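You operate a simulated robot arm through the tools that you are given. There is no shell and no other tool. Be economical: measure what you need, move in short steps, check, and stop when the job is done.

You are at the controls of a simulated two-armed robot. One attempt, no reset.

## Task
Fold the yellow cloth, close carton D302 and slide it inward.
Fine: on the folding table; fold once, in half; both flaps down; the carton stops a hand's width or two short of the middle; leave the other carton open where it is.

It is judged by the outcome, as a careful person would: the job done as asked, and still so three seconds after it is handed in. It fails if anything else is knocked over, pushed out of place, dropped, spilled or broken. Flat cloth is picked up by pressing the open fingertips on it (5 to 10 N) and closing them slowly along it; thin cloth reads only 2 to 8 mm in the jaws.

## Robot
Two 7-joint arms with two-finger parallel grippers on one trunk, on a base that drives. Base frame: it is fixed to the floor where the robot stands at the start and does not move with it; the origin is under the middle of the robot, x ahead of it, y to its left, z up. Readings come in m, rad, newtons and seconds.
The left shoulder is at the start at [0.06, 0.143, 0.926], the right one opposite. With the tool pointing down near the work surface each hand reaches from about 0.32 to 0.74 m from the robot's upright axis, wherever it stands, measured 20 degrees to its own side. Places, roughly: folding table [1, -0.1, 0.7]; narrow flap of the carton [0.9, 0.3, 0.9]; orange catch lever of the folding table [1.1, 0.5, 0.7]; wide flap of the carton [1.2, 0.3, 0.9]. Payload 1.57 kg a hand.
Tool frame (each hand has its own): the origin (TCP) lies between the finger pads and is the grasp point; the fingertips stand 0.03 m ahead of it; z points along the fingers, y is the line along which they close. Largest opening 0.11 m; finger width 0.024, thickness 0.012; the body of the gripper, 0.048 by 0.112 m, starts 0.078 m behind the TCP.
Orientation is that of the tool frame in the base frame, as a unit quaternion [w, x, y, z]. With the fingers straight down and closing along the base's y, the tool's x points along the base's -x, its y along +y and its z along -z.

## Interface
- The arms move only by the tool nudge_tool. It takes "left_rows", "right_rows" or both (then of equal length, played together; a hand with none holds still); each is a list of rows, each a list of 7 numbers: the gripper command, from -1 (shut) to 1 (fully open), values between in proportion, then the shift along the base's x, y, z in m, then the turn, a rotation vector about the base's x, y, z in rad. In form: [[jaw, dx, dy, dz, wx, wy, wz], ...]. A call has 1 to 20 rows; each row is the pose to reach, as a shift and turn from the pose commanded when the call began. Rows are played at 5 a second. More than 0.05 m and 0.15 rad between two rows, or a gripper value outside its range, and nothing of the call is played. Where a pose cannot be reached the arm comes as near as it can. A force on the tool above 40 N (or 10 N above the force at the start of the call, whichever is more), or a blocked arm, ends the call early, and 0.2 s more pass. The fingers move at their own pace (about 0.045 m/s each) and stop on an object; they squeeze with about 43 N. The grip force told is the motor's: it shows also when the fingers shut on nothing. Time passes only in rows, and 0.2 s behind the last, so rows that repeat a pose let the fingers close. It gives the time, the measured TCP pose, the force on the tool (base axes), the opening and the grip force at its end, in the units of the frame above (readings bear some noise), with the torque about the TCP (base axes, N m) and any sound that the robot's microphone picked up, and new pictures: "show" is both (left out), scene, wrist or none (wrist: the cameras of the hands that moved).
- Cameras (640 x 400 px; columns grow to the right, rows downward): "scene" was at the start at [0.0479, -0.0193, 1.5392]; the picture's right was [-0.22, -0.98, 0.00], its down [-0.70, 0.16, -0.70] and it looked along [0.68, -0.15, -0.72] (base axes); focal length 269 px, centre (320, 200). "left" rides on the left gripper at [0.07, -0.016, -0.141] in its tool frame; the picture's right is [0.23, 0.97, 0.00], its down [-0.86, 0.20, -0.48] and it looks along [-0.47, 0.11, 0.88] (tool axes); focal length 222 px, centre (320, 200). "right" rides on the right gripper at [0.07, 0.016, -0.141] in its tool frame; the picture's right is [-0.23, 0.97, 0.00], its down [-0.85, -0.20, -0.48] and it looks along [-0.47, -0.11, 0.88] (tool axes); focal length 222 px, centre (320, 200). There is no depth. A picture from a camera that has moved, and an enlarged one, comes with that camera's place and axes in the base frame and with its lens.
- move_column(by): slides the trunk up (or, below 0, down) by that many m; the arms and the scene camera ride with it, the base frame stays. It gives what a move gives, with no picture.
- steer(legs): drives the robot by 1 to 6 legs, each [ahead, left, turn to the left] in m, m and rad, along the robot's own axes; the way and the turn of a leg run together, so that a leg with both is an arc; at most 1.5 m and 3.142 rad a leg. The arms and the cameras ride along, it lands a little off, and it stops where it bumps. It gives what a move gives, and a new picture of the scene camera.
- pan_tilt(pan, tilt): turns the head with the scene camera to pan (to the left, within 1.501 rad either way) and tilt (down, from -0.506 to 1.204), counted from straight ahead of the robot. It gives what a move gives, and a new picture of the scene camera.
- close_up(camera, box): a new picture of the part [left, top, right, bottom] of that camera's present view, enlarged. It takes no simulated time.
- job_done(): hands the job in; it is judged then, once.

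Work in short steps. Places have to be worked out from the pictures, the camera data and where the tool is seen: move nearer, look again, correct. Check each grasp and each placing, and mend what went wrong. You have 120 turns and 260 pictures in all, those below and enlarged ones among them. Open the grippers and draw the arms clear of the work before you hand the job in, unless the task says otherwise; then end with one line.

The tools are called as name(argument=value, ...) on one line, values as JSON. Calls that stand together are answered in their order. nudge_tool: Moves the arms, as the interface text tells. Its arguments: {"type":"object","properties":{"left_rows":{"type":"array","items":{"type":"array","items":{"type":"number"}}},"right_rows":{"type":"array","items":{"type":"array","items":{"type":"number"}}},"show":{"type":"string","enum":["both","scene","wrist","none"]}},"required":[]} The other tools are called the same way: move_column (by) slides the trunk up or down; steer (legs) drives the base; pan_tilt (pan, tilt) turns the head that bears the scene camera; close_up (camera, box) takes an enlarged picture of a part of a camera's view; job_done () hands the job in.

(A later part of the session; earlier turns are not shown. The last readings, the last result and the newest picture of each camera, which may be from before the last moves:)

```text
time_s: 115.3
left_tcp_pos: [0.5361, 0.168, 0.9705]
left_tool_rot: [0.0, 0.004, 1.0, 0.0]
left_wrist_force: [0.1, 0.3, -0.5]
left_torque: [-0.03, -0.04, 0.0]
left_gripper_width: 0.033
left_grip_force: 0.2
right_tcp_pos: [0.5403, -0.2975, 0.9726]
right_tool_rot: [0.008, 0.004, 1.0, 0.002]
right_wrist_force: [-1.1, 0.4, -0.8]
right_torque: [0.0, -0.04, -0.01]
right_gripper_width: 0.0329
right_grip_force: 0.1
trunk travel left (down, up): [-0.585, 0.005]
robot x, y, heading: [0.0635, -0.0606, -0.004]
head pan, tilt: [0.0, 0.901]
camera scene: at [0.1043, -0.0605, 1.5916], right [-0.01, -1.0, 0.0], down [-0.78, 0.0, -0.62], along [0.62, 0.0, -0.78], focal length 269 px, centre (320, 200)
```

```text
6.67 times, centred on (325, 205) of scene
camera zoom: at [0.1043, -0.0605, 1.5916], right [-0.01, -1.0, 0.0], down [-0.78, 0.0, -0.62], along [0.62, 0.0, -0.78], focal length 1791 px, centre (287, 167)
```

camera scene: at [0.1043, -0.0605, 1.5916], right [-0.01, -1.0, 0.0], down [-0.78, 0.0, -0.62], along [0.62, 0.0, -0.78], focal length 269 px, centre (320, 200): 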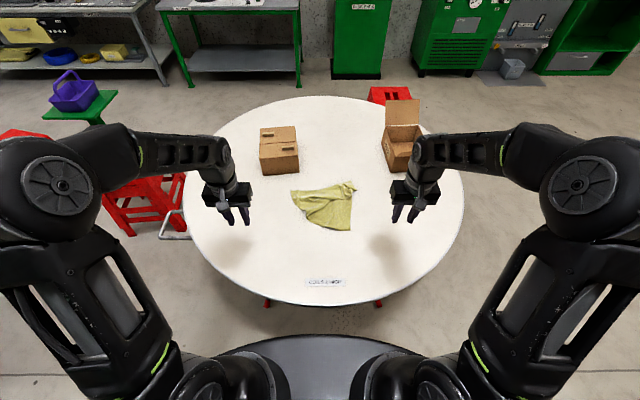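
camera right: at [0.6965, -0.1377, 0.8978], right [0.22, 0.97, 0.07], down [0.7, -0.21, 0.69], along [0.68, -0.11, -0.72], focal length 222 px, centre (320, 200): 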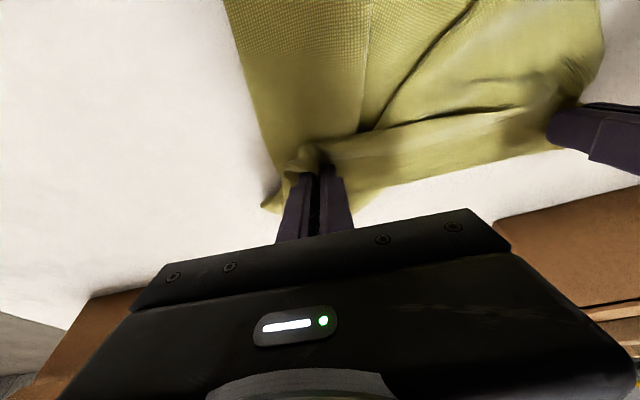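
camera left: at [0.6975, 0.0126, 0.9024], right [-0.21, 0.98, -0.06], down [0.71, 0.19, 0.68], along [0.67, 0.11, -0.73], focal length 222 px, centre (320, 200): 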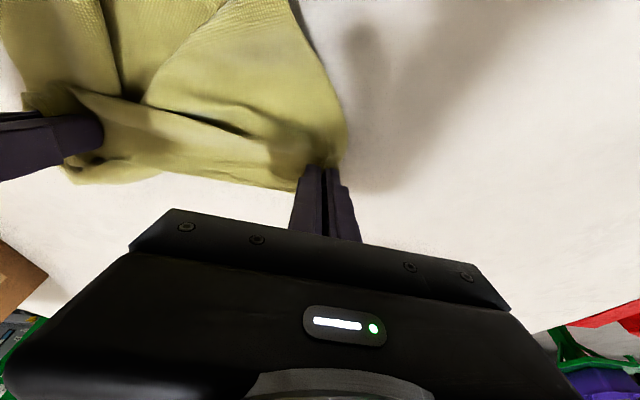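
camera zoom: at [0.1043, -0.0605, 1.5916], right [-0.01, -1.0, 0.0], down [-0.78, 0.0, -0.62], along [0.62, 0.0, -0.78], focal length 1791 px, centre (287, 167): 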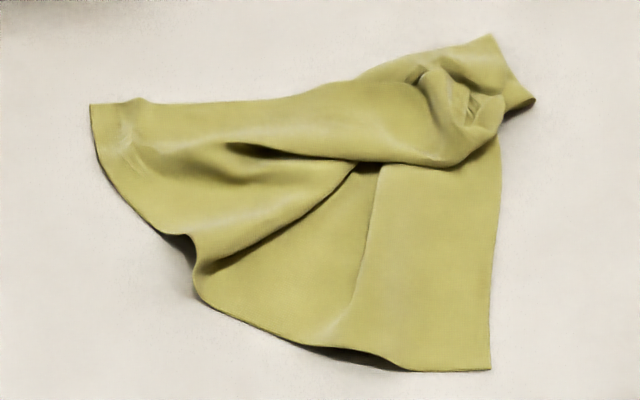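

I read it as: left top point (0.829, 0.063) and bottom-right point (0.635, -0.174) are the two ends of one long edge, both single-layer, the other two corners bunched together. Gripping those two and lifting will let the cloth hang out flat. I position the hands over them.

nudge_tool(left_rows=[[-0.3, 0.04, -0.02, -0.01, 0, -0.04, 0], [-0.3, 0.08, -0.04, -0.02, 0, -0.08, 0], [-0.3, 0.12, -0.06, -0.03, 0, -0.12, 0], [-0.3, 0.16, -0.08, -0.05, 0, -0.16, 0], [-0.3, 0.2, -0.1, -0.07, 0, -0.2, 0], [-0.3, 0.24, -0.12, -0.09, 0, -0.25, 0], [-0.3, 0.27, -0.133, -0.12, 0, -0.3, 0], [-0.3, 0.284, -0.133, -0.15, 0, -0.3, 0]], right_rows=[[-0.3, 0.02, 0.03, 0, 0, 0, 0], [-0.3, 0.04, 0.06, 0, 0, 0, 0], [-0.3, 0.06, 0.09, -0.01, 0, 0, 0], [-0.3, 0.08, 0.12, -0.03, 0, 0, 0], [-0.3, 0.1, 0.14, -0.06, 0, 0, 0], [-0.3, 0.112, 0.1525, -0.1, 0, 0, 0], [-0.3, 0.112, 0.1525, -0.13, 0, 0, 0], [-0.3, 0.112, 0.1525, -0.15, 0, 0, 0]])

```text
time_s: 117.1
left_tcp_pos: [0.8251, 0.0371, 0.8185]
left_tool_rot: [0.149, 0.002, 0.989, 0.0]
left_wrist_force: [0.0, 1.0, -0.1]
left_torque: [-0.02, -0.02, -0.02]
left_gripper_width: 0.0384
left_grip_force: 0.0
right_tcp_pos: [0.6567, -0.1412, 0.8161]
right_tool_rot: [0.007, 0.003, 1.0, 0.003]
right_wrist_force: [-0.2, -0.7, 0.1]
right_torque: [0.01, 0.02, -0.02]
right_gripper_width: 0.0386
right_grip_force: 0.0
trunk travel left (down, up): [-0.585, 0.005]
robot x, y, heading: [0.0635, -0.0615, -0.008]
head pan, tilt: [0.0, 0.901]
camera scene: at [0.1081, -0.0602, 1.5915], right [-0.01, -1.0, 0.0], down [-0.78, 0.0, -0.62], along [0.62, 0.0, -0.78], focal length 269 px, centre (320, 200)
camera right: at [0.584, -0.1252, 0.956], right [0.23, 0.97, 0.01], down [0.85, -0.21, 0.49], along [0.48, -0.11, -0.87], focal length 222 px, centre (320, 200)
camera left: at [0.7167, 0.0206, 0.9338], right [-0.21, 0.97, -0.07], down [0.68, 0.2, 0.71], along [0.7, 0.11, -0.7], focal length 222 px, centre (320, 200)
```

scene: 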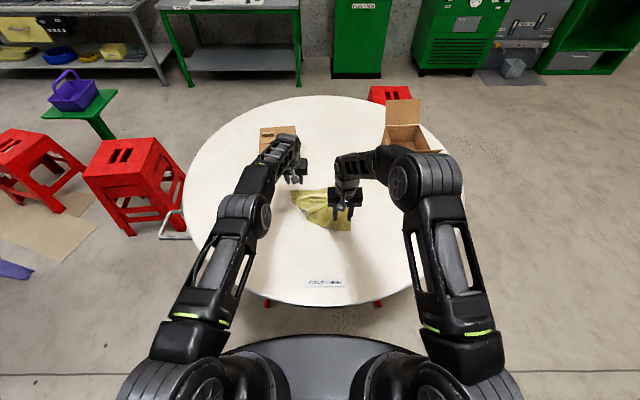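
right: 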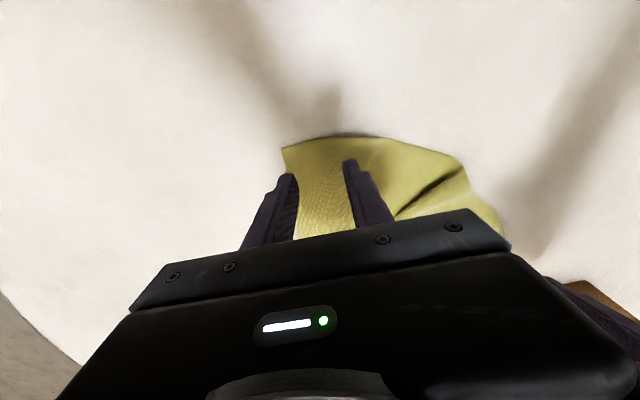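
left: 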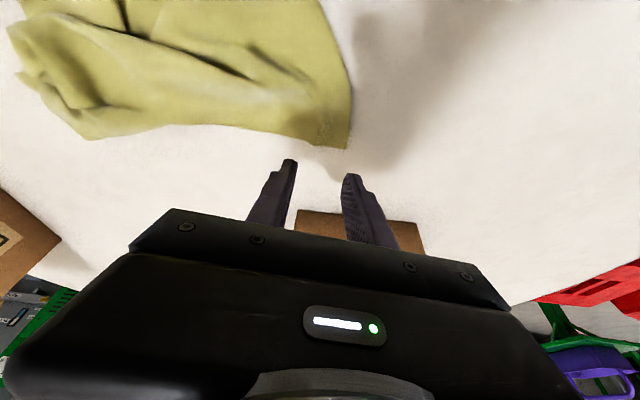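

Corner sightings: left (0.827, 0.057), right (0.6355, -0.172). I trim the left by -1 cm in x and y, and lower both near contact.

nudge_tool(left_rows=[[-0.3, -0.005, -0.005, -0.015, 0, 0, 0], [-0.3, -0.01, -0.009, -0.03, 0, 0, 0], [-0.3, -0.01, -0.009, -0.039, 0, 0, 0], [-0.3, -0.01, -0.009, -0.042, 0, 0, 0], [-0.3, -0.01, -0.009, -0.0435, 0, 0, 0]], right_rows=[[-0.3, -0.002, 0, -0.015, 0, 0, 0], [-0.3, -0.004, 0, -0.03, 0, 0, 0], [-0.3, -0.004, 0, -0.036, 0, 0, 0], [-0.3, -0.004, 0, -0.039, 0, 0, 0], [-0.3, -0.004, 0, -0.0405, 0, 0, 0]], show="wrist")

```text
time_s: 118.3
left_tcp_pos: [0.8147, 0.0272, 0.7781]
left_tool_rot: [0.15, 0.002, 0.989, 0.001]
left_wrist_force: [-0.5, 0.3, -0.4]
left_torque: [-0.02, -0.02, 0.0]
left_gripper_width: 0.0385
left_grip_force: 0.1
right_tcp_pos: [0.6493, -0.1432, 0.7771]
right_tool_rot: [0.006, 0.003, 1.0, 0.003]
right_wrist_force: [0.7, 0.7, 0.5]
right_torque: [0.02, -0.01, 0.01]
right_gripper_width: 0.0381
right_grip_force: 0.1
trunk travel left (down, up): [-0.585, 0.005]
robot x, y, heading: [0.0589, -0.0577, -0.01]
head pan, tilt: [0.0, 0.901]
camera right: at [0.5775, -0.1261, 0.9186], right [0.23, 0.97, 0.01], down [0.85, -0.21, 0.49], along [0.48, -0.11, -0.87], focal length 222 px, centre (320, 200)
camera left: at [0.7057, 0.0112, 0.8929], right [-0.21, 0.98, -0.07], down [0.68, 0.19, 0.71], along [0.7, 0.11, -0.7], focal length 222 px, centre (320, 200)
```

right: 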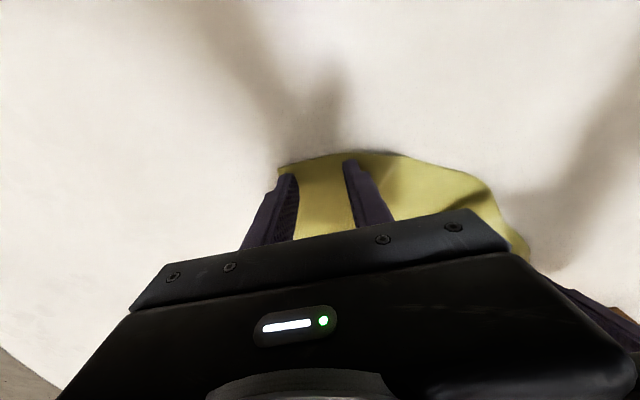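
left: 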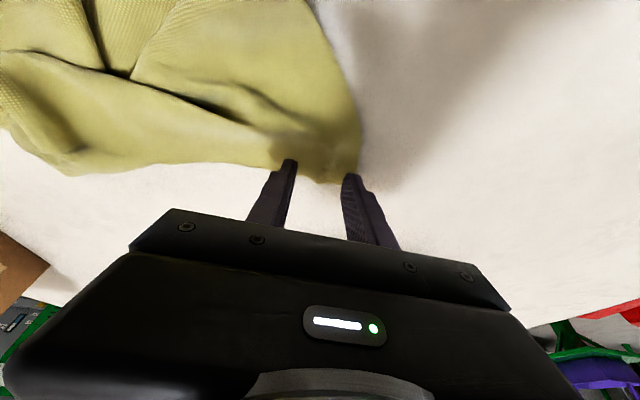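

nudge_tool(left_rows=[[-0.3, -0.006, -0.006, 0, 0, 0, 0], [-0.3, -0.006, -0.006, -0.002, 0, 0, 0], [-0.3, -0.006, -0.006, -0.0035, 0, 0, 0], [-0.3, -0.006, -0.006, -0.0045, 0, 0, 0]], right_rows=[[-0.3, 0, 0, 0, 0, 0, 0], [-0.3, 0, 0, -0.0015, 0, 0, 0], [-0.3, 0, 0, -0.0025, 0, 0, 0], [-0.3, 0, 0, -0.0035, 0, 0, 0]], show="none")

```text
time_s: 119.3
left_tcp_pos: [0.8079, 0.0218, 0.7736]
left_tool_rot: [0.149, 0.003, 0.989, 0.0]
left_wrist_force: [0.4, -0.9, 0.1]
left_torque: [0.02, -0.03, 0.0]
left_gripper_width: 0.0385
left_grip_force: 0.1
right_tcp_pos: [0.6491, -0.1425, 0.7765]
right_tool_rot: [0.007, 0.002, 1.0, 0.002]
right_wrist_force: [0.1, 0.3, 0.1]
right_torque: [0.01, 0.0, -0.02]
right_gripper_width: 0.0387
right_grip_force: 0.0
trunk travel left (down, up): [-0.585, 0.005]
robot x, y, heading: [0.0603, -0.0577, -0.006]
head pan, tilt: [0.0, 0.901]
```

Still just above the cloth; a little further (the reading noise is ~1 mm).

nudge_tool(left_rows=[[-0.3, 0, 0, -0.001, 0, 0, 0], [-0.3, 0, 0, -0.002, 0, 0, 0]], right_rows=[[-0.3, 0, 0, -0.0015, 0, 0, 0], [-0.3, 0, 0, -0.003, 0, 0, 0]], show="none")

```text
time_s: 119.9
left_tcp_pos: [0.8071, 0.0226, 0.7728]
left_tool_rot: [0.151, 0.003, 0.989, 0.001]
left_wrist_force: [-1.0, 0.5, 12.1]
left_torque: [0.05, 0.08, 0.01]
left_gripper_width: 0.0386
left_grip_force: 0.1
right_tcp_pos: [0.6482, -0.1438, 0.7727]
right_tool_rot: [0.008, 0.002, 1.0, 0.002]
right_wrist_force: [-0.2, 0.8, -0.1]
right_torque: [0.01, 0.03, -0.03]
right_gripper_width: 0.0383
right_grip_force: 0.1
trunk travel left (down, up): [-0.585, 0.005]
robot x, y, heading: [0.0616, -0.0627, -0.006]
head pan, tilt: [0.0, 0.901]
```

Left has contact (12 N); right needs a bit more, then both close.

nudge_tool(right_rows=[[-0.3, 0, 0, -0.0008, 0, 0, 0], [-0.3, 0, 0, -0.0015, 0, 0, 0]], show="none")

```text
time_s: 120.5
left_tcp_pos: [0.8074, 0.0232, 0.7728]
left_tool_rot: [0.151, 0.002, 0.989, 0.0]
left_wrist_force: [0.5, 0.1, 16.1]
left_torque: [0.14, 0.03, -0.01]
left_gripper_width: 0.0387
left_grip_force: 0.1
right_tcp_pos: [0.6489, -0.1431, 0.7719]
right_tool_rot: [0.008, 0.003, 1.0, 0.003]
right_wrist_force: [-0.8, 0.0, 1.9]
right_torque: [-0.02, -0.01, 0.03]
right_gripper_width: 0.0387
right_grip_force: 0.1
trunk travel left (down, up): [-0.585, 0.005]
robot x, y, heading: [0.0656, -0.0609, -0.006]
head pan, tilt: [0.0, 0.901]
```

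nudge_tool(left_rows=[[-0.3, 0, 0, 0.0007, 0, 0, 0], [-0.4, 0, 0, 0.0007, 0, 0, 0], [-0.5, 0, 0, 0.0007, 0, 0, 0], [-0.6, 0, 0, 0.0007, 0, 0, 0], [-0.7, 0, 0, 0.0007, 0, 0, 0], [-0.8, 0, 0, 0.0007, 0, 0, 0], [-0.9, 0, 0, 0.0007, 0, 0, 0], [-1, 0, 0, 0.0007, 0, 0, 0], [-1, 0, 0, 0.0007, 0, 0, 0], [-1, 0, 0, 0.0007, 0, 0, 0]], right_rows=[[-0.3, 0, 0, -0.0008, 0, 0, 0], [-0.4, 0, 0, -0.0008, 0, 0, 0], [-0.5, 0, 0, -0.0008, 0, 0, 0], [-0.6, 0, 0, -0.0008, 0, 0, 0], [-0.7, 0, 0, -0.0008, 0, 0, 0], [-0.8, 0, 0, -0.0008, 0, 0, 0], [-0.9, 0, 0, -0.0008, 0, 0, 0], [-1, 0, 0, -0.0008, 0, 0, 0], [-1, 0, 0, -0.0008, 0, 0, 0], [-1, 0, 0, -0.0008, 0, 0, 0]], show="wrist")

```text
time_s: 122.7
left_tcp_pos: [0.8052, 0.0227, 0.7738]
left_tool_rot: [0.149, 0.004, 0.989, 0.0]
left_wrist_force: [0.3, -0.8, 4.4]
left_torque: [-0.01, -0.02, 0.01]
left_gripper_width: 0.0028
left_grip_force: 24.2
right_tcp_pos: [0.6485, -0.1426, 0.772]
right_tool_rot: [0.009, 0.004, 1.0, 0.003]
right_wrist_force: [0.4, -2.0, 25.2]
right_torque: [-0.09, 0.15, 0.02]
right_gripper_width: 0.0024
right_grip_force: 23.8
trunk travel left (down, up): [-0.585, 0.005]
robot x, y, heading: [0.0636, -0.0598, -0.008]
head pan, tilt: [0.0, 0.901]
camera right: at [0.5757, -0.1267, 0.9115], right [0.23, 0.97, 0.01], down [0.85, -0.21, 0.49], along [0.48, -0.11, -0.87], focal length 222 px, centre (320, 200)
camera left: at [0.6972, 0.0051, 0.8881], right [-0.21, 0.98, -0.07], down [0.68, 0.19, 0.71], along [0.71, 0.11, -0.7], focal length 222 px, centre (320, 200)
```

right: 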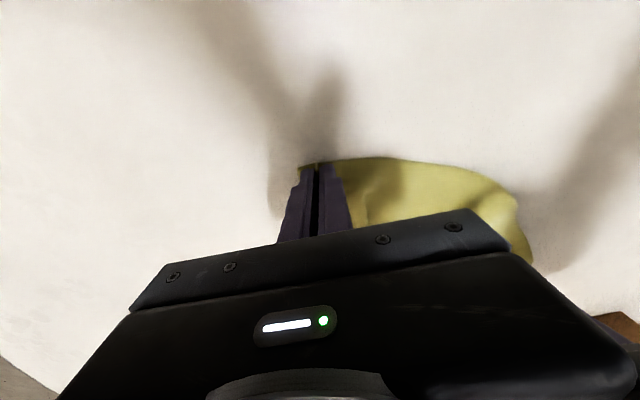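
left: 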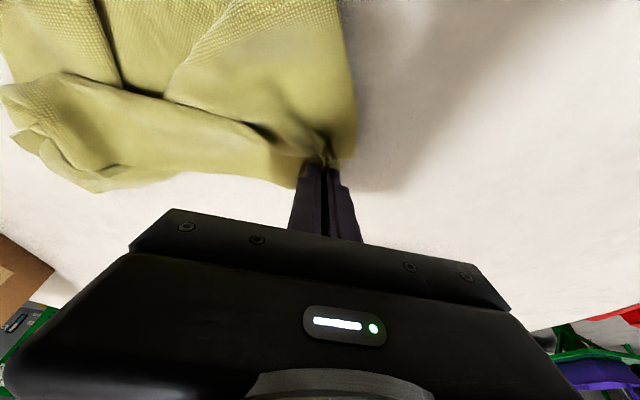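

Both gripped (2.8 and 2.4 mm). I lift and spread the hands so the cloth hangs from its long edge.

nudge_tool(left_rows=[[-1, 0, 0, 0.038, 0, 0.03, 0], [-1, -0.01, 0, 0.076, 0, 0.06, 0], [-1, -0.025, 0.005, 0.114, 0, 0.1, 0], [-1, -0.04, 0.01, 0.15, 0, 0.14, 0], [-1, -0.055, 0.02, 0.185, 0, 0.18, 0], [-1, -0.07, 0.03, 0.22, 0, 0.22, 0], [-1, -0.085, 0.04, 0.255, 0, 0.26, 0], [-1, -0.1, 0.05, 0.285, 0, 0.3, 0], [-1, -0.11, 0.06, 0.31, 0, 0.3, 0]], right_rows=[[-1, 0, 0, 0.038, 0, 0, 0], [-1, 0.005, 0, 0.076, 0, 0, 0], [-1, 0.01, -0.005, 0.114, 0, 0, 0], [-1, 0.015, -0.01, 0.15, 0, 0, 0], [-1, 0.02, -0.02, 0.185, 0, 0, 0], [-1, 0.025, -0.03, 0.22, 0, 0, 0], [-1, 0.03, -0.04, 0.255, 0, 0, 0], [-1, 0.035, -0.05, 0.285, 0, 0, 0], [-1, 0.04, -0.06, 0.31, 0, 0, 0]], show="scene")

close_up(camera="scene", box=[220, 120, 420, 270])

```text
time_s: 124.7
left_tcp_pos: [0.7013, 0.0747, 1.0654]
left_tool_rot: [0.0, 0.003, 1.0, 0.001]
left_wrist_force: [0.6, -0.2, -0.5]
left_torque: [-0.02, 0.03, -0.01]
left_gripper_width: 0.0027
left_grip_force: 24.1
left hand out of reach, approached as far as the arm can: row 9
right_tcp_pos: [0.6875, -0.2024, 1.0788]
right_tool_rot: [0.006, 0.002, 1.0, 0.003]
right_wrist_force: [0.2, 0.2, -0.2]
right_torque: [0.01, 0.02, 0.01]
right_gripper_width: 0.0024
right_grip_force: 23.6
trunk travel left (down, up): [-0.585, 0.005]
robot x, y, heading: [0.0629, -0.0554, -0.006]
head pan, tilt: [0.0, 0.901]
camera scene: at [0.1073, -0.0608, 1.5914], right [-0.01, -1.0, 0.0], down [-0.78, 0.0, -0.62], along [0.62, 0.0, -0.78], focal length 269 px, centre (320, 200)
```

scene: 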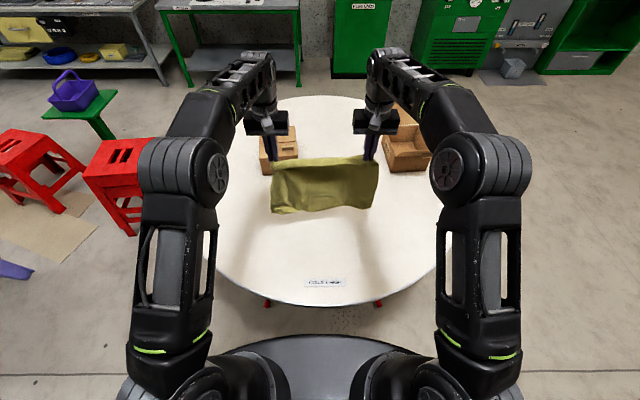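

```text
2.67 times, centred on (320, 195) of scene
camera zoom: at [0.1073, -0.0608, 1.5914], right [-0.01, -1.0, 0.0], down [-0.78, 0.0, -0.62], along [0.62, 0.0, -0.78], focal length 716 px, centre (320, 213)
```

zoom: 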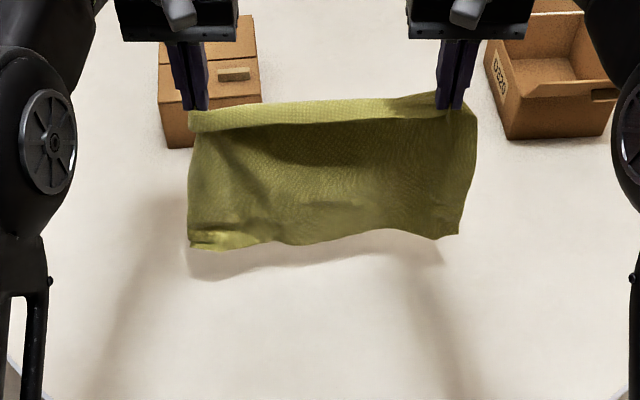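

Excellent: the cloth now hangs as one clean rectangle from its long edge. I spread the hands until it is lightly taut and level them just above touchdown.

nudge_tool(left_rows=[[-1, -0.001, 0.008, 0, 0, 0, 0], [-1, -0.001, 0.016, -0.005, 0, 0, 0], [-1, -0.001, 0.022, -0.01, 0, 0, 0], [-1, -0.001, 0.022, -0.01, 0, 0, 0]], right_rows=[[-1, 0.005, -0.008, -0.008, 0, 0, 0], [-1, 0.01, -0.016, -0.016, 0, 0, 0], [-1, 0.012, -0.022, -0.024, 0, 0, 0], [-1, 0.012, -0.022, -0.024, 0, 0, 0]], show="scene")

close_up(camera="scene", box=[220, 120, 420, 270])

```text
time_s: 125.7
left_tcp_pos: [0.7021, 0.0951, 1.0551]
left_tool_rot: [-0.001, 0.005, 1.0, -0.003]
left_wrist_force: [2.7, -21.9, -1.0]
left_torque: [-0.5, -0.02, 0.35]
left_gripper_width: 0.0045
left_grip_force: 25.2
right_tcp_pos: [0.7002, -0.2203, 1.0555]
right_tool_rot: [0.007, 0.001, 1.0, 0.004]
right_wrist_force: [-1.9, 22.6, 0.5]
right_torque: [0.67, 0.04, 0.15]
right_gripper_width: 0.0028
right_grip_force: 24.2
trunk travel left (down, up): [-0.585, 0.005]
robot x, y, heading: [0.0623, -0.0582, -0.005]
head pan, tilt: [0.0, 0.901]
camera scene: at [0.1068, -0.0604, 1.5915], right [-0.01, -1.0, 0.0], down [-0.78, 0.0, -0.62], along [0.62, 0.0, -0.78], focal length 269 px, centre (320, 200)
```

scene: 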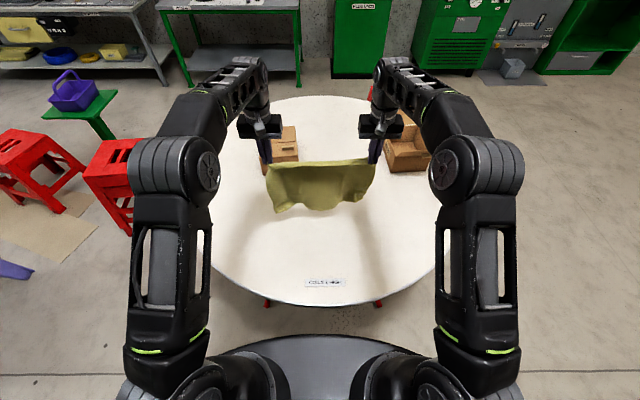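

```text
2.67 times, centred on (320, 195) of scene
camera zoom: at [0.1068, -0.0604, 1.5915], right [-0.01, -1.0, 0.0], down [-0.78, 0.0, -0.62], along [0.62, 0.0, -0.78], focal length 716 px, centre (320, 213)
```

zoom: 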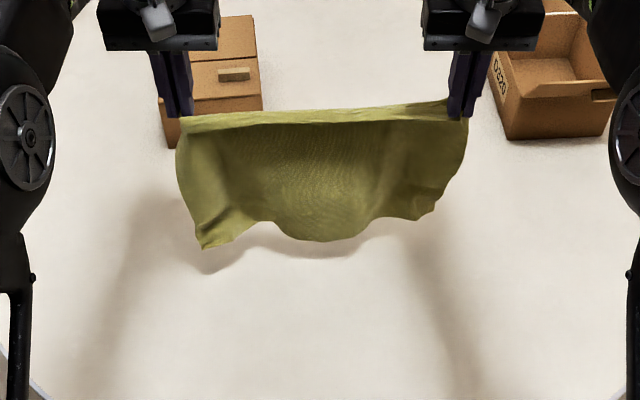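

Taut at 22 N, so I slacken slightly. Now I lower and draw toward me so the lower half lies down on the table trailing away from me, ending with a short straightening drag.

nudge_tool(left_rows=[[-1, 0, -0.006, -0.01, 0, 0, 0], [-1, 0, -0.007, -0.03, 0, 0, 0], [-1, -0.025, -0.007, -0.055, 0, 0, 0], [-1, -0.05, -0.007, -0.08, 0, 0, 0], [-1, -0.075, -0.007, -0.105, 0, 0, 0], [-1, -0.1, -0.007, -0.125, 0, 0, 0], [-1, -0.125, -0.007, -0.14, 0, 0, 0], [-1, -0.15, -0.007, -0.145, 0, 0, 0], [-1, -0.17, -0.007, -0.145, 0, 0, 0], [-1, -0.18, -0.007, -0.145, 0, 0, 0]], right_rows=[[-1, 0, 0.006, -0.01, 0, 0, 0], [-1, 0, 0.007, -0.03, 0, 0, 0], [-1, -0.025, 0.007, -0.055, 0, 0, 0], [-1, -0.05, 0.007, -0.08, 0, 0, 0], [-1, -0.075, 0.007, -0.105, 0, 0, 0], [-1, -0.1, 0.007, -0.125, 0, 0, 0], [-1, -0.125, 0.007, -0.14, 0, 0, 0], [-1, -0.15, 0.007, -0.145, 0, 0, 0], [-1, -0.17, 0.007, -0.145, 0, 0, 0], [-1, -0.18, 0.007, -0.145, 0, 0, 0]])

close_up(camera="scene", box=[220, 150, 420, 300])

```text
time_s: 127.9
left_tcp_pos: [0.522, 0.0897, 0.9105]
left_tool_rot: [-0.001, 0.004, 1.0, 0.0]
left_wrist_force: [1.4, -11.0, 0.0]
left_torque: [-0.25, -0.02, 0.18]
left_gripper_width: 0.0028
left_grip_force: 23.6
right_tcp_pos: [0.5219, -0.2173, 0.9122]
right_tool_rot: [0.007, 0.002, 1.0, 0.003]
right_wrist_force: [-1.0, 11.3, -0.1]
right_torque: [0.33, 0.03, 0.07]
right_gripper_width: 0.0024
right_grip_force: 24.3
trunk travel left (down, up): [-0.585, 0.005]
robot x, y, heading: [0.0631, -0.0572, -0.005]
head pan, tilt: [0.0, 0.901]
camera scene: at [0.1065, -0.0605, 1.5915], right [-0.01, -1.0, 0.0], down [-0.78, 0.0, -0.62], along [0.62, 0.0, -0.78], focal length 269 px, centre (320, 200)
camera right: at [0.4488, -0.2008, 1.0525], right [0.23, 0.97, 0.01], down [0.85, -0.21, 0.49], along [0.48, -0.11, -0.87], focal length 222 px, centre (320, 200)
camera left: at [0.4527, 0.0732, 1.0513], right [-0.22, 0.98, 0.0], down [0.86, 0.19, 0.48], along [0.47, 0.11, -0.88], focal length 222 px, centre (320, 200)
```

scene: 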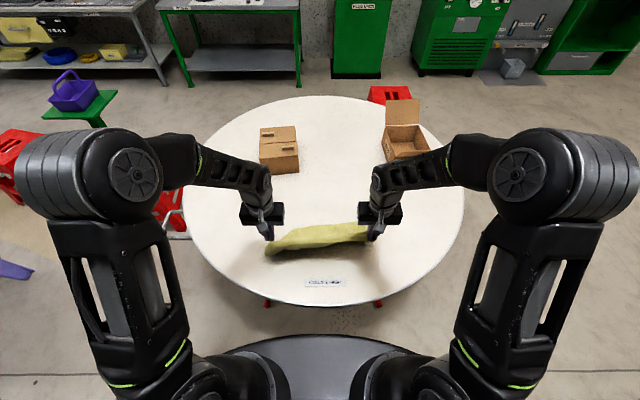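
right: 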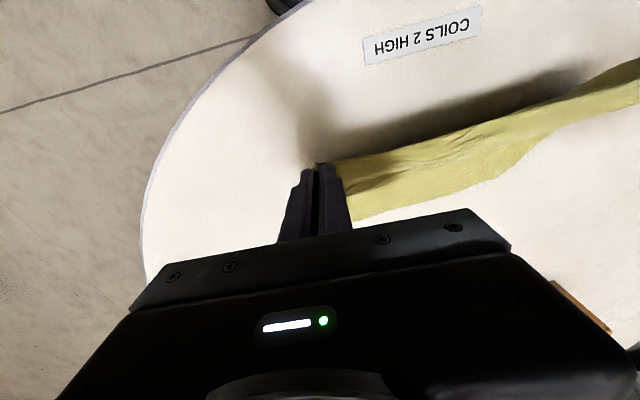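
left: 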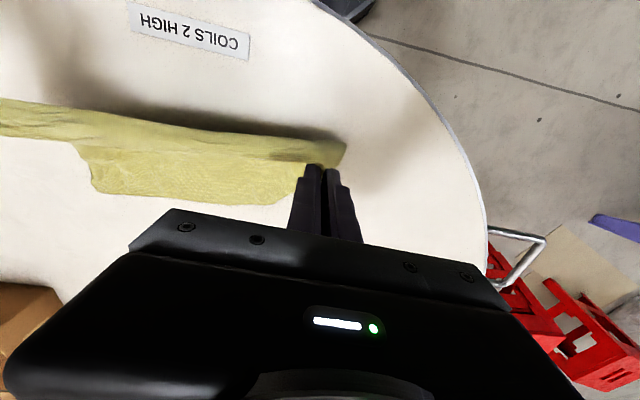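

```text
2.67 times, centred on (320, 225) of scene
camera zoom: at [0.1065, -0.0605, 1.5915], right [-0.01, -1.0, 0.0], down [-0.78, 0.0, -0.62], along [0.62, 0.0, -0.78], focal length 716 px, centre (320, 133)
```

zoom: 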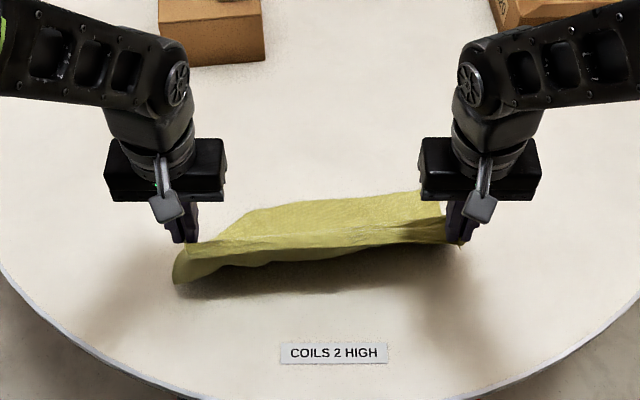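

The lower part landed askew. I lift again and lay the whole cloth out flat instead, hands moving away from me so it trails straight, then I'll refold with almost no margin.

nudge_tool(left_rows=[[-1, 0, 0, 0.035, 0, 0, 0], [-1, -0.005, 0, 0.07, 0, 0, 0], [-1, -0.01, 0, 0.105, 0, 0, 0], [-1, -0.01, 0, 0.13, 0, 0, 0], [-1, -0.01, 0, 0.13, 0, 0, 0], [-1, 0.02, 0, 0.11, 0, 0, 0], [-1, 0.05, 0, 0.085, 0, -0.03, 0], [-1, 0.08, 0, 0.055, 0, -0.07, 0], [-1, 0.11, 0, 0.025, 0, -0.11, 0], [-1, 0.14, 0, -0.005, 0, -0.15, 0], [-1, 0.17, 0, -0.035, 0, -0.2, 0], [-1, 0.195, 0, -0.065, 0, -0.25, 0], [-1, 0.22, 0, -0.095, 0, -0.3, 0], [-1, 0.24, 0, -0.118, 0, -0.3, 0], [-1, 0.255, 0, -0.13, 0, -0.3, 0], [-1, 0.27, 0, -0.131, 0, -0.3, 0]], right_rows=[[-1, 0, 0, 0.035, 0, 0, 0], [-1, -0.005, 0, 0.07, 0, 0, 0], [-1, -0.01, 0, 0.105, 0, 0, 0], [-1, -0.01, 0, 0.13, 0, 0, 0], [-1, -0.01, 0, 0.13, 0, 0, 0], [-1, 0.02, 0, 0.11, 0, 0, 0], [-1, 0.05, 0, 0.085, 0, -0.03, 0], [-1, 0.08, 0, 0.055, 0, -0.07, 0], [-1, 0.11, 0, 0.025, 0, -0.11, 0], [-1, 0.14, 0, -0.005, 0, -0.15, 0], [-1, 0.17, 0, -0.035, 0, -0.2, 0], [-1, 0.195, 0, -0.065, 0, -0.25, 0], [-1, 0.22, 0, -0.095, 0, -0.3, 0], [-1, 0.24, 0, -0.118, 0, -0.3, 0], [-1, 0.255, 0, -0.13, 0, -0.3, 0], [-1, 0.27, 0, -0.132, 0, -0.3, 0]], show="scene")

close_up(camera="scene", box=[230, 140, 430, 290])

```text
time_s: 131.3
left_tcp_pos: [0.7907, 0.0879, 0.778]
left_tool_rot: [0.149, 0.003, 0.989, 0.0]
left_wrist_force: [0.5, -9.3, 3.7]
left_torque: [-0.24, 0.03, 0.09]
left_gripper_width: 0.0027
left_grip_force: 24.0
right_tcp_pos: [0.7916, -0.2174, 0.7772]
right_tool_rot: [0.156, 0.002, 0.988, 0.003]
right_wrist_force: [-1.1, 9.8, -0.1]
right_torque: [0.26, 0.06, 0.11]
right_gripper_width: 0.0024
right_grip_force: 23.8
trunk travel left (down, up): [-0.585, 0.005]
robot x, y, heading: [0.0636, -0.06, -0.004]
head pan, tilt: [0.0, 0.901]
camera scene: at [0.1069, -0.0607, 1.5916], right [-0.01, -1.0, 0.0], down [-0.78, 0.0, -0.62], along [0.62, 0.0, -0.78], focal length 269 px, centre (320, 200)
```

scene: 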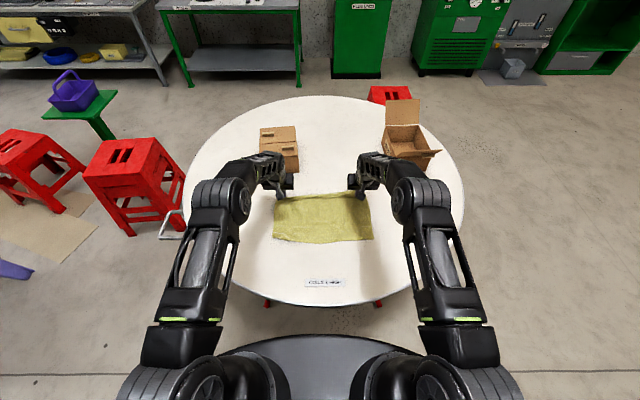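

```text
2.67 times, centred on (330, 215) of scene
camera zoom: at [0.1069, -0.0607, 1.5916], right [-0.01, -1.0, 0.0], down [-0.78, 0.0, -0.62], along [0.62, 0.0, -0.78], focal length 716 px, centre (293, 160)
```

zoom: 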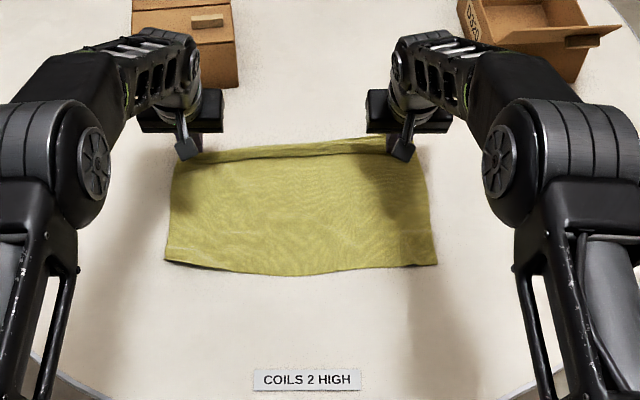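

The cloth lies flat again, .375 m along y. I release both hands, lift them slightly and look at the far edge.

nudge_tool(left_rows=[[-0.8, 0, 0, 0, 0, 0, 0], [-0.5, 0, 0, 0, 0, 0, 0], [-0.3, 0, 0, 0.015, 0, 0, 0], [-0.3, 0, 0.02, 0.05, 0, 0, 0], [-0.3, -0.03, 0.05, 0.08, 0, 0, 0], [-0.3, -0.06, 0.08, 0.1, 0, 0, 0], [-0.3, -0.08, 0.11, 0.1, 0, 0, 0]], right_rows=[[-0.8, 0, 0, 0, 0, 0, 0], [-0.5, 0, 0, 0, 0, 0, 0], [-0.3, 0, 0, 0.015, 0, 0, 0], [-0.3, 0, -0.02, 0.05, 0, 0, 0], [-0.3, -0.03, -0.05, 0.08, 0, 0, 0], [-0.3, -0.06, -0.08, 0.1, 0, 0, 0], [-0.3, -0.08, -0.11, 0.1, 0, 0, 0]], show="scene")

close_up(camera="scene", box=[260, 170, 390, 260])

```text
refused: row 5 steps farther than a row can; nothing moved
```

```text
4.44 times, centred on (325, 215) of scene
camera zoom: at [0.1069, -0.0607, 1.5916], right [-0.01, -1.0, 0.0], down [-0.78, 0.0, -0.62], along [0.62, 0.0, -0.78], focal length 1194 px, centre (298, 133)
```

zoom: 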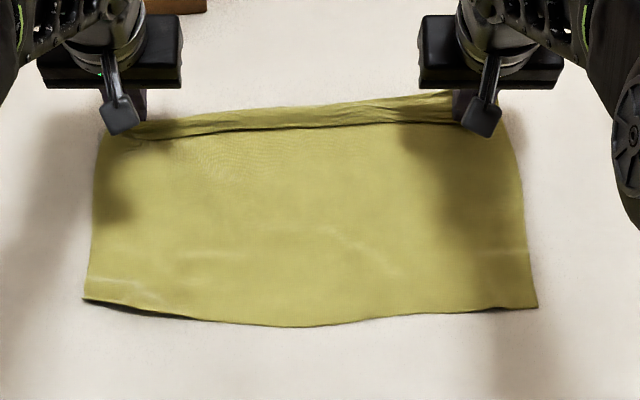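

nudge_tool(left_rows=[[-0.8, 0, 0, 0, 0, 0, 0], [-0.5, 0, 0, 0, 0, 0, 0], [-0.3, 0, 0, 0.015, 0, 0, 0], [-0.3, 0, 0.015, 0.045, 0, 0, 0], [-0.3, -0.02, 0.035, 0.07, 0, 0, 0], [-0.3, -0.04, 0.06, 0.09, 0, 0, 0], [-0.3, -0.07, 0.09, 0.1, 0, 0, 0], [-0.3, -0.09, 0.11, 0.1, 0, 0, 0]], right_rows=[[-0.8, 0, 0, 0, 0, 0, 0], [-0.5, 0, 0, 0, 0, 0, 0], [-0.3, 0, 0, 0.015, 0, 0, 0], [-0.3, 0, -0.015, 0.045, 0, 0, 0], [-0.3, -0.02, -0.035, 0.07, 0, 0, 0], [-0.3, -0.04, -0.06, 0.09, 0, 0, 0], [-0.3, -0.07, -0.09, 0.1, 0, 0, 0], [-0.3, -0.09, -0.11, 0.1, 0, 0, 0]], show="none")

close_up(camera="scene", box=[260, 165, 390, 260])

```text
time_s: 133.1
left_tcp_pos: [0.7028, 0.199, 0.8794]
left_tool_rot: [0.15, 0.003, 0.989, 0.0]
left_wrist_force: [0.0, 0.4, 0.7]
left_torque: [-0.03, 0.0, 0.0]
left_gripper_width: 0.0384
left_grip_force: 0.0
right_tcp_pos: [0.7001, -0.3279, 0.8808]
right_tool_rot: [0.157, 0.002, 0.988, 0.003]
right_wrist_force: [-0.3, 0.2, -0.6]
right_torque: [0.02, -0.02, 0.01]
right_gripper_width: 0.0384
right_grip_force: 0.1
trunk travel left (down, up): [-0.585, 0.005]
robot x, y, heading: [0.0607, -0.0591, -0.008]
head pan, tilt: [0.0, 0.901]
```

```text
4.21 times, centred on (325, 212) of scene
camera zoom: at [0.1065, -0.0605, 1.5915], right [-0.01, -1.0, 0.0], down [-0.78, 0.0, -0.62], along [0.62, 0.0, -0.78], focal length 1131 px, centre (299, 147)
```

zoom: 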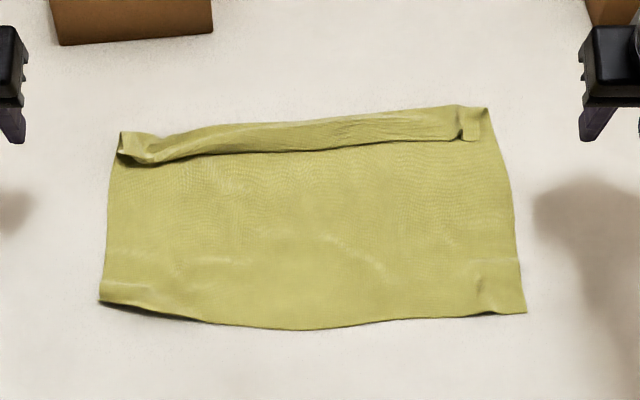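

The near edge is free and flat; the far one kept a rolled hem. I'll take the near edge with hardly any margin and lift, so the hem drops open; then the fold can end in the grip's natural direction. First, hands over the near corners (0.613, 0.112) and (0.598, -0.255).

nudge_tool(left_rows=[[-0.3, -0.03, -0.025, 0, 0, 0, 0], [-0.3, -0.055, -0.055, 0, 0, 0, 0], [-0.3, -0.075, -0.085, -0.01, 0, 0, 0], [-0.3, -0.085, -0.117, -0.03, 0, 0, 0], [-0.3, -0.085, -0.117, -0.065, 0, 0, 0]], right_rows=[[-0.3, -0.03, 0.025, 0, 0, 0, 0], [-0.3, -0.06, 0.05, 0, 0, 0, 0], [-0.3, -0.08, 0.08, -0.01, 0, 0, 0], [-0.3, -0.093, 0.103, -0.03, 0, 0, 0], [-0.3, -0.093, 0.103, -0.065, 0, 0, 0]], show="wrist")

```text
time_s: 134.3
left_tcp_pos: [0.6155, 0.0816, 0.8125]
left_tool_rot: [0.149, 0.002, 0.989, 0.001]
left_wrist_force: [0.3, -0.5, -0.4]
left_torque: [-0.02, 0.01, -0.03]
left_gripper_width: 0.0385
left_grip_force: 0.1
right_tcp_pos: [0.6103, -0.2232, 0.8143]
right_tool_rot: [0.156, 0.003, 0.988, 0.003]
right_wrist_force: [0.1, 0.2, -0.3]
right_torque: [0.01, 0.01, -0.02]
right_gripper_width: 0.0384
right_grip_force: 0.1
trunk travel left (down, up): [-0.585, 0.005]
robot x, y, heading: [0.0624, -0.0563, -0.001]
head pan, tilt: [0.0, 0.901]
camera right: at [0.4993, -0.2068, 0.9277], right [0.22, 0.97, 0.08], down [0.67, -0.21, 0.72], along [0.71, -0.11, -0.69], focal length 222 px, centre (320, 200)
camera left: at [0.5073, 0.0645, 0.9273], right [-0.21, 0.98, -0.06], down [0.68, 0.19, 0.71], along [0.7, 0.11, -0.7], focal length 222 px, centre (320, 200)
```

right: 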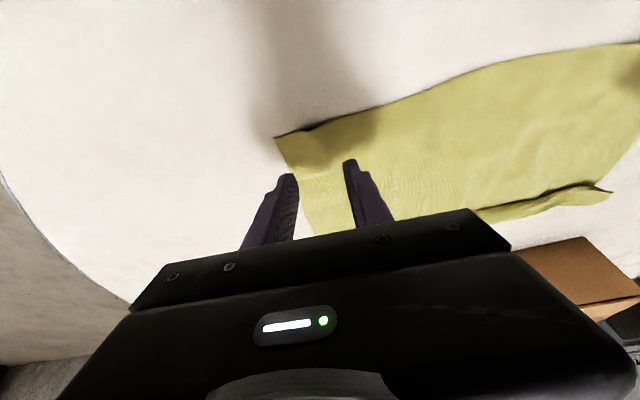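
left: 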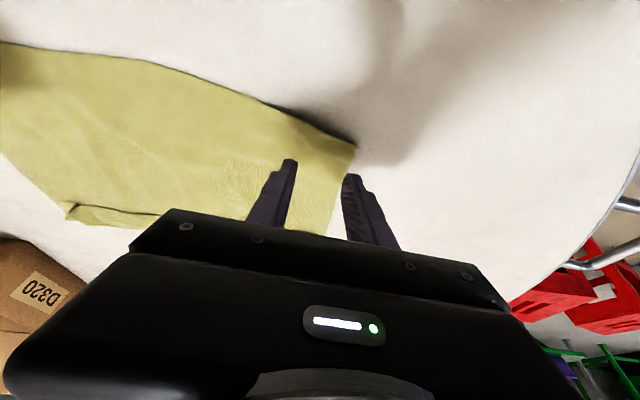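

Corners confirmed at (0.614, 0.110) and (0.597, -0.256). Lowering to contact.

nudge_tool(left_rows=[[-0.3, 0.003, 0, -0.02, 0, 0, 0], [-0.3, 0.003, 0, -0.033, 0, 0, 0], [-0.3, 0.003, 0, -0.037, 0, 0, 0], [-0.3, 0.003, 0, -0.039, 0, 0, 0], [-0.3, 0.003, 0, -0.04, 0, 0, 0]], right_rows=[[-0.3, -0.003, 0, -0.02, 0, 0, 0], [-0.3, -0.003, 0, -0.034, 0, 0, 0], [-0.3, -0.003, 0, -0.038, 0, 0, 0], [-0.3, -0.003, 0, -0.04, 0, 0, 0], [-0.3, -0.003, 0, -0.041, 0, 0, 0]], show="none")

```text
time_s: 135.5
left_tcp_pos: [0.6214, 0.082, 0.7746]
left_tool_rot: [0.15, 0.003, 0.989, 0.0]
left_wrist_force: [-0.4, -0.4, -1.1]
left_torque: [0.02, -0.01, -0.03]
left_gripper_width: 0.0384
left_grip_force: 0.0
right_tcp_pos: [0.6059, -0.2236, 0.7737]
right_tool_rot: [0.158, 0.003, 0.987, 0.003]
right_wrist_force: [-0.1, -0.1, 5.8]
right_torque: [-0.07, 0.03, -0.01]
right_gripper_width: 0.0383
right_grip_force: 0.1
trunk travel left (down, up): [-0.585, 0.005]
robot x, y, heading: [0.0596, -0.0586, -0.002]
head pan, tilt: [0.0, 0.901]
```

nudge_tool(left_rows=[[-0.3, 0, 0, -0.001, 0, 0, 0], [-0.3, 0, 0, -0.0018, 0, 0, 0]], right_rows=[[-0.3, 0, 0, -0.0001, 0, 0, 0], [-0.3, 0, 0, -0.0002, 0, 0, 0]], show="wrist")

```text
time_s: 136.1
left_tcp_pos: [0.6194, 0.0819, 0.7732]
left_tool_rot: [0.15, 0.002, 0.989, 0.001]
left_wrist_force: [-1.3, -1.1, 7.2]
left_torque: [0.07, 0.06, 0.04]
left_gripper_width: 0.0384
left_grip_force: 0.1
right_tcp_pos: [0.6046, -0.225, 0.7731]
right_tool_rot: [0.157, 0.002, 0.988, 0.003]
right_wrist_force: [1.6, -0.2, 7.1]
right_torque: [-0.15, -0.07, 0.04]
right_gripper_width: 0.0386
right_grip_force: 0.1
trunk travel left (down, up): [-0.585, 0.005]
robot x, y, heading: [0.06, -0.0596, -0.005]
head pan, tilt: [0.0, 0.901]
camera right: at [0.4942, -0.2082, 0.8862], right [0.22, 0.97, 0.08], down [0.66, -0.21, 0.72], along [0.72, -0.11, -0.69], focal length 222 px, centre (320, 200)
camera left: at [0.5117, 0.0658, 0.888], right [-0.21, 0.98, -0.07], down [0.68, 0.19, 0.71], along [0.71, 0.11, -0.7], focal length 222 px, centre (320, 200)
```

right: 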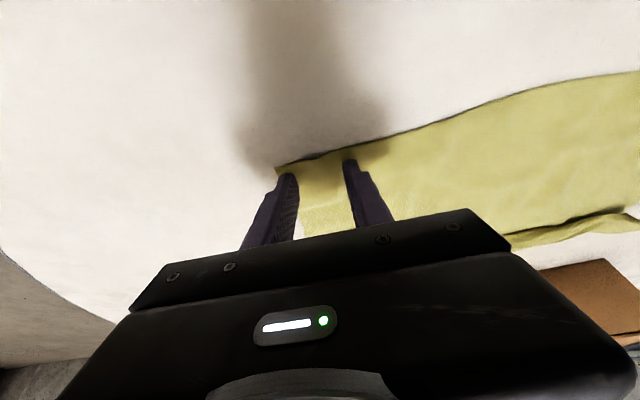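
left: 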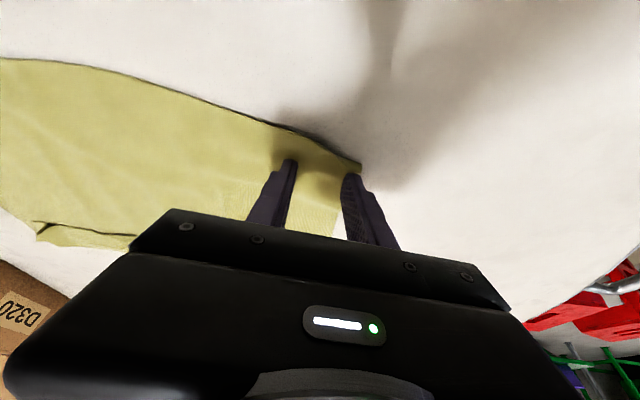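

Both press ~7 N right by the edge, all single layer. Close slowly.

nudge_tool(left_rows=[[-0.4, 0, 0, 0, 0, 0, 0], [-0.5, 0, 0, 0, 0, 0, 0], [-0.6, 0, 0, 0, 0, 0, 0], [-0.7, 0, 0, 0, 0, 0, 0], [-0.8, 0, 0, 0, 0, 0, 0], [-0.9, 0, 0, 0, 0, 0, 0], [-1, 0, 0, 0, 0, 0, 0], [-1, 0, 0, 0, 0, 0, 0], [-1, 0, 0, 0, 0, 0, 0]], right_rows=[[-0.4, 0, 0, 0, 0, 0, 0], [-0.5, 0, 0, 0, 0, 0, 0], [-0.6, 0, 0, 0, 0, 0, 0], [-0.7, 0, 0, 0, 0, 0, 0], [-0.8, 0, 0, 0, 0, 0, 0], [-0.9, 0, 0, 0, 0, 0, 0], [-1, 0, 0, 0, 0, 0, 0], [-1, 0, 0, 0, 0, 0, 0], [-1, 0, 0, 0, 0, 0, 0]], show="none")

```text
time_s: 138.1
left_tcp_pos: [0.6196, 0.0818, 0.7736]
left_tool_rot: [0.15, 0.004, 0.989, -0.001]
left_wrist_force: [0.6, -10.1, 11.0]
left_torque: [-0.3, 0.04, -0.02]
left_gripper_width: 0.002
left_grip_force: 23.5
right_tcp_pos: [0.6042, -0.2224, 0.7731]
right_tool_rot: [0.158, 0.002, 0.987, 0.004]
right_wrist_force: [-0.2, 10.0, 10.2]
right_torque: [0.33, -0.01, 0.06]
right_gripper_width: 0.0029
right_grip_force: 23.8
trunk travel left (down, up): [-0.585, 0.005]
robot x, y, heading: [0.062, -0.0576, -0.008]
head pan, tilt: [0.0, 0.901]
```

Gripped (2.0, 2.9 mm). Lift so it hangs and the hem opens.

nudge_tool(left_rows=[[-1, 0, 0, 0.035, 0, 0.03, 0], [-1, 0.0, -0.002, 0.07, 0, 0.06, 0], [-1, 0, -0.003, 0.105, 0, 0.1, 0], [-1, 0, -0.003, 0.14, 0, 0.14, 0], [-1, 0, -0.003, 0.175, 0, 0.18, 0], [-1, 0, -0.003, 0.21, 0, 0.22, 0], [-1, 0, -0.003, 0.245, 0, 0.26, 0], [-1, -0.01, -0.003, 0.28, 0, 0.3, 0], [-1, -0.02, -0.003, 0.3, 0, 0.3, 0], [-1, -0.02, -0.003, 0.3, 0, 0.3, 0]], right_rows=[[-1, 0, 0, 0.035, 0, 0.03, 0], [-1, 0.0, 0.002, 0.07, 0, 0.06, 0], [-1, 0, 0.003, 0.105, 0, 0.1, 0], [-1, 0, 0.003, 0.14, 0, 0.14, 0], [-1, 0, 0.003, 0.175, 0, 0.18, 0], [-1, 0, 0.003, 0.21, 0, 0.22, 0], [-1, 0, 0.003, 0.245, 0, 0.26, 0], [-1, 0, 0.003, 0.28, 0, 0.3, 0], [-1, -0.005, 0.003, 0.3, 0, 0.3, 0], [-1, -0.005, 0.003, 0.3, 0, 0.3, 0]], show="none")

close_up(camera="scene", box=[220, 120, 420, 270])

```text
time_s: 140.3
left_tcp_pos: [0.6022, 0.0802, 1.0702]
left_tool_rot: [-0.001, 0.002, 1.0, -0.001]
left_wrist_force: [0.3, -3.9, 0.0]
left_torque: [-0.09, 0.06, 0.03]
left_gripper_width: 0.0017
left_grip_force: 23.8
right_tcp_pos: [0.6017, -0.2199, 1.071]
right_tool_rot: [0.007, 0.003, 1.0, 0.001]
right_wrist_force: [0.0, 4.0, 0.3]
right_torque: [0.1, 0.04, 0.03]
right_gripper_width: 0.0024
right_grip_force: 24.0
trunk travel left (down, up): [-0.585, 0.005]
robot x, y, heading: [0.0581, -0.0587, -0.006]
head pan, tilt: [0.0, 0.901]
```

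```text
2.67 times, centred on (320, 195) of scene
camera zoom: at [0.1076, -0.0606, 1.5915], right [-0.01, -1.0, 0.0], down [-0.78, 0.0, -0.62], along [0.62, 0.0, -0.78], focal length 716 px, centre (320, 213)
```

zoom: 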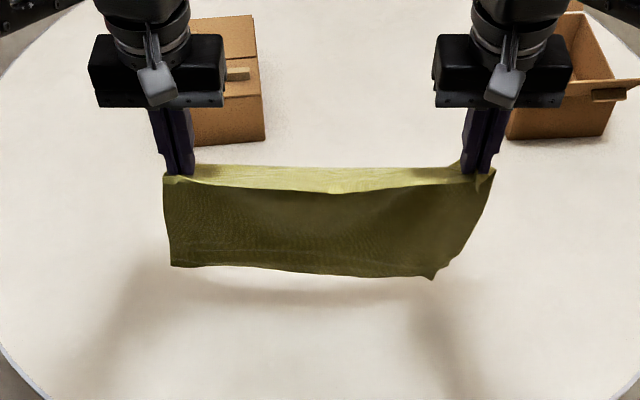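

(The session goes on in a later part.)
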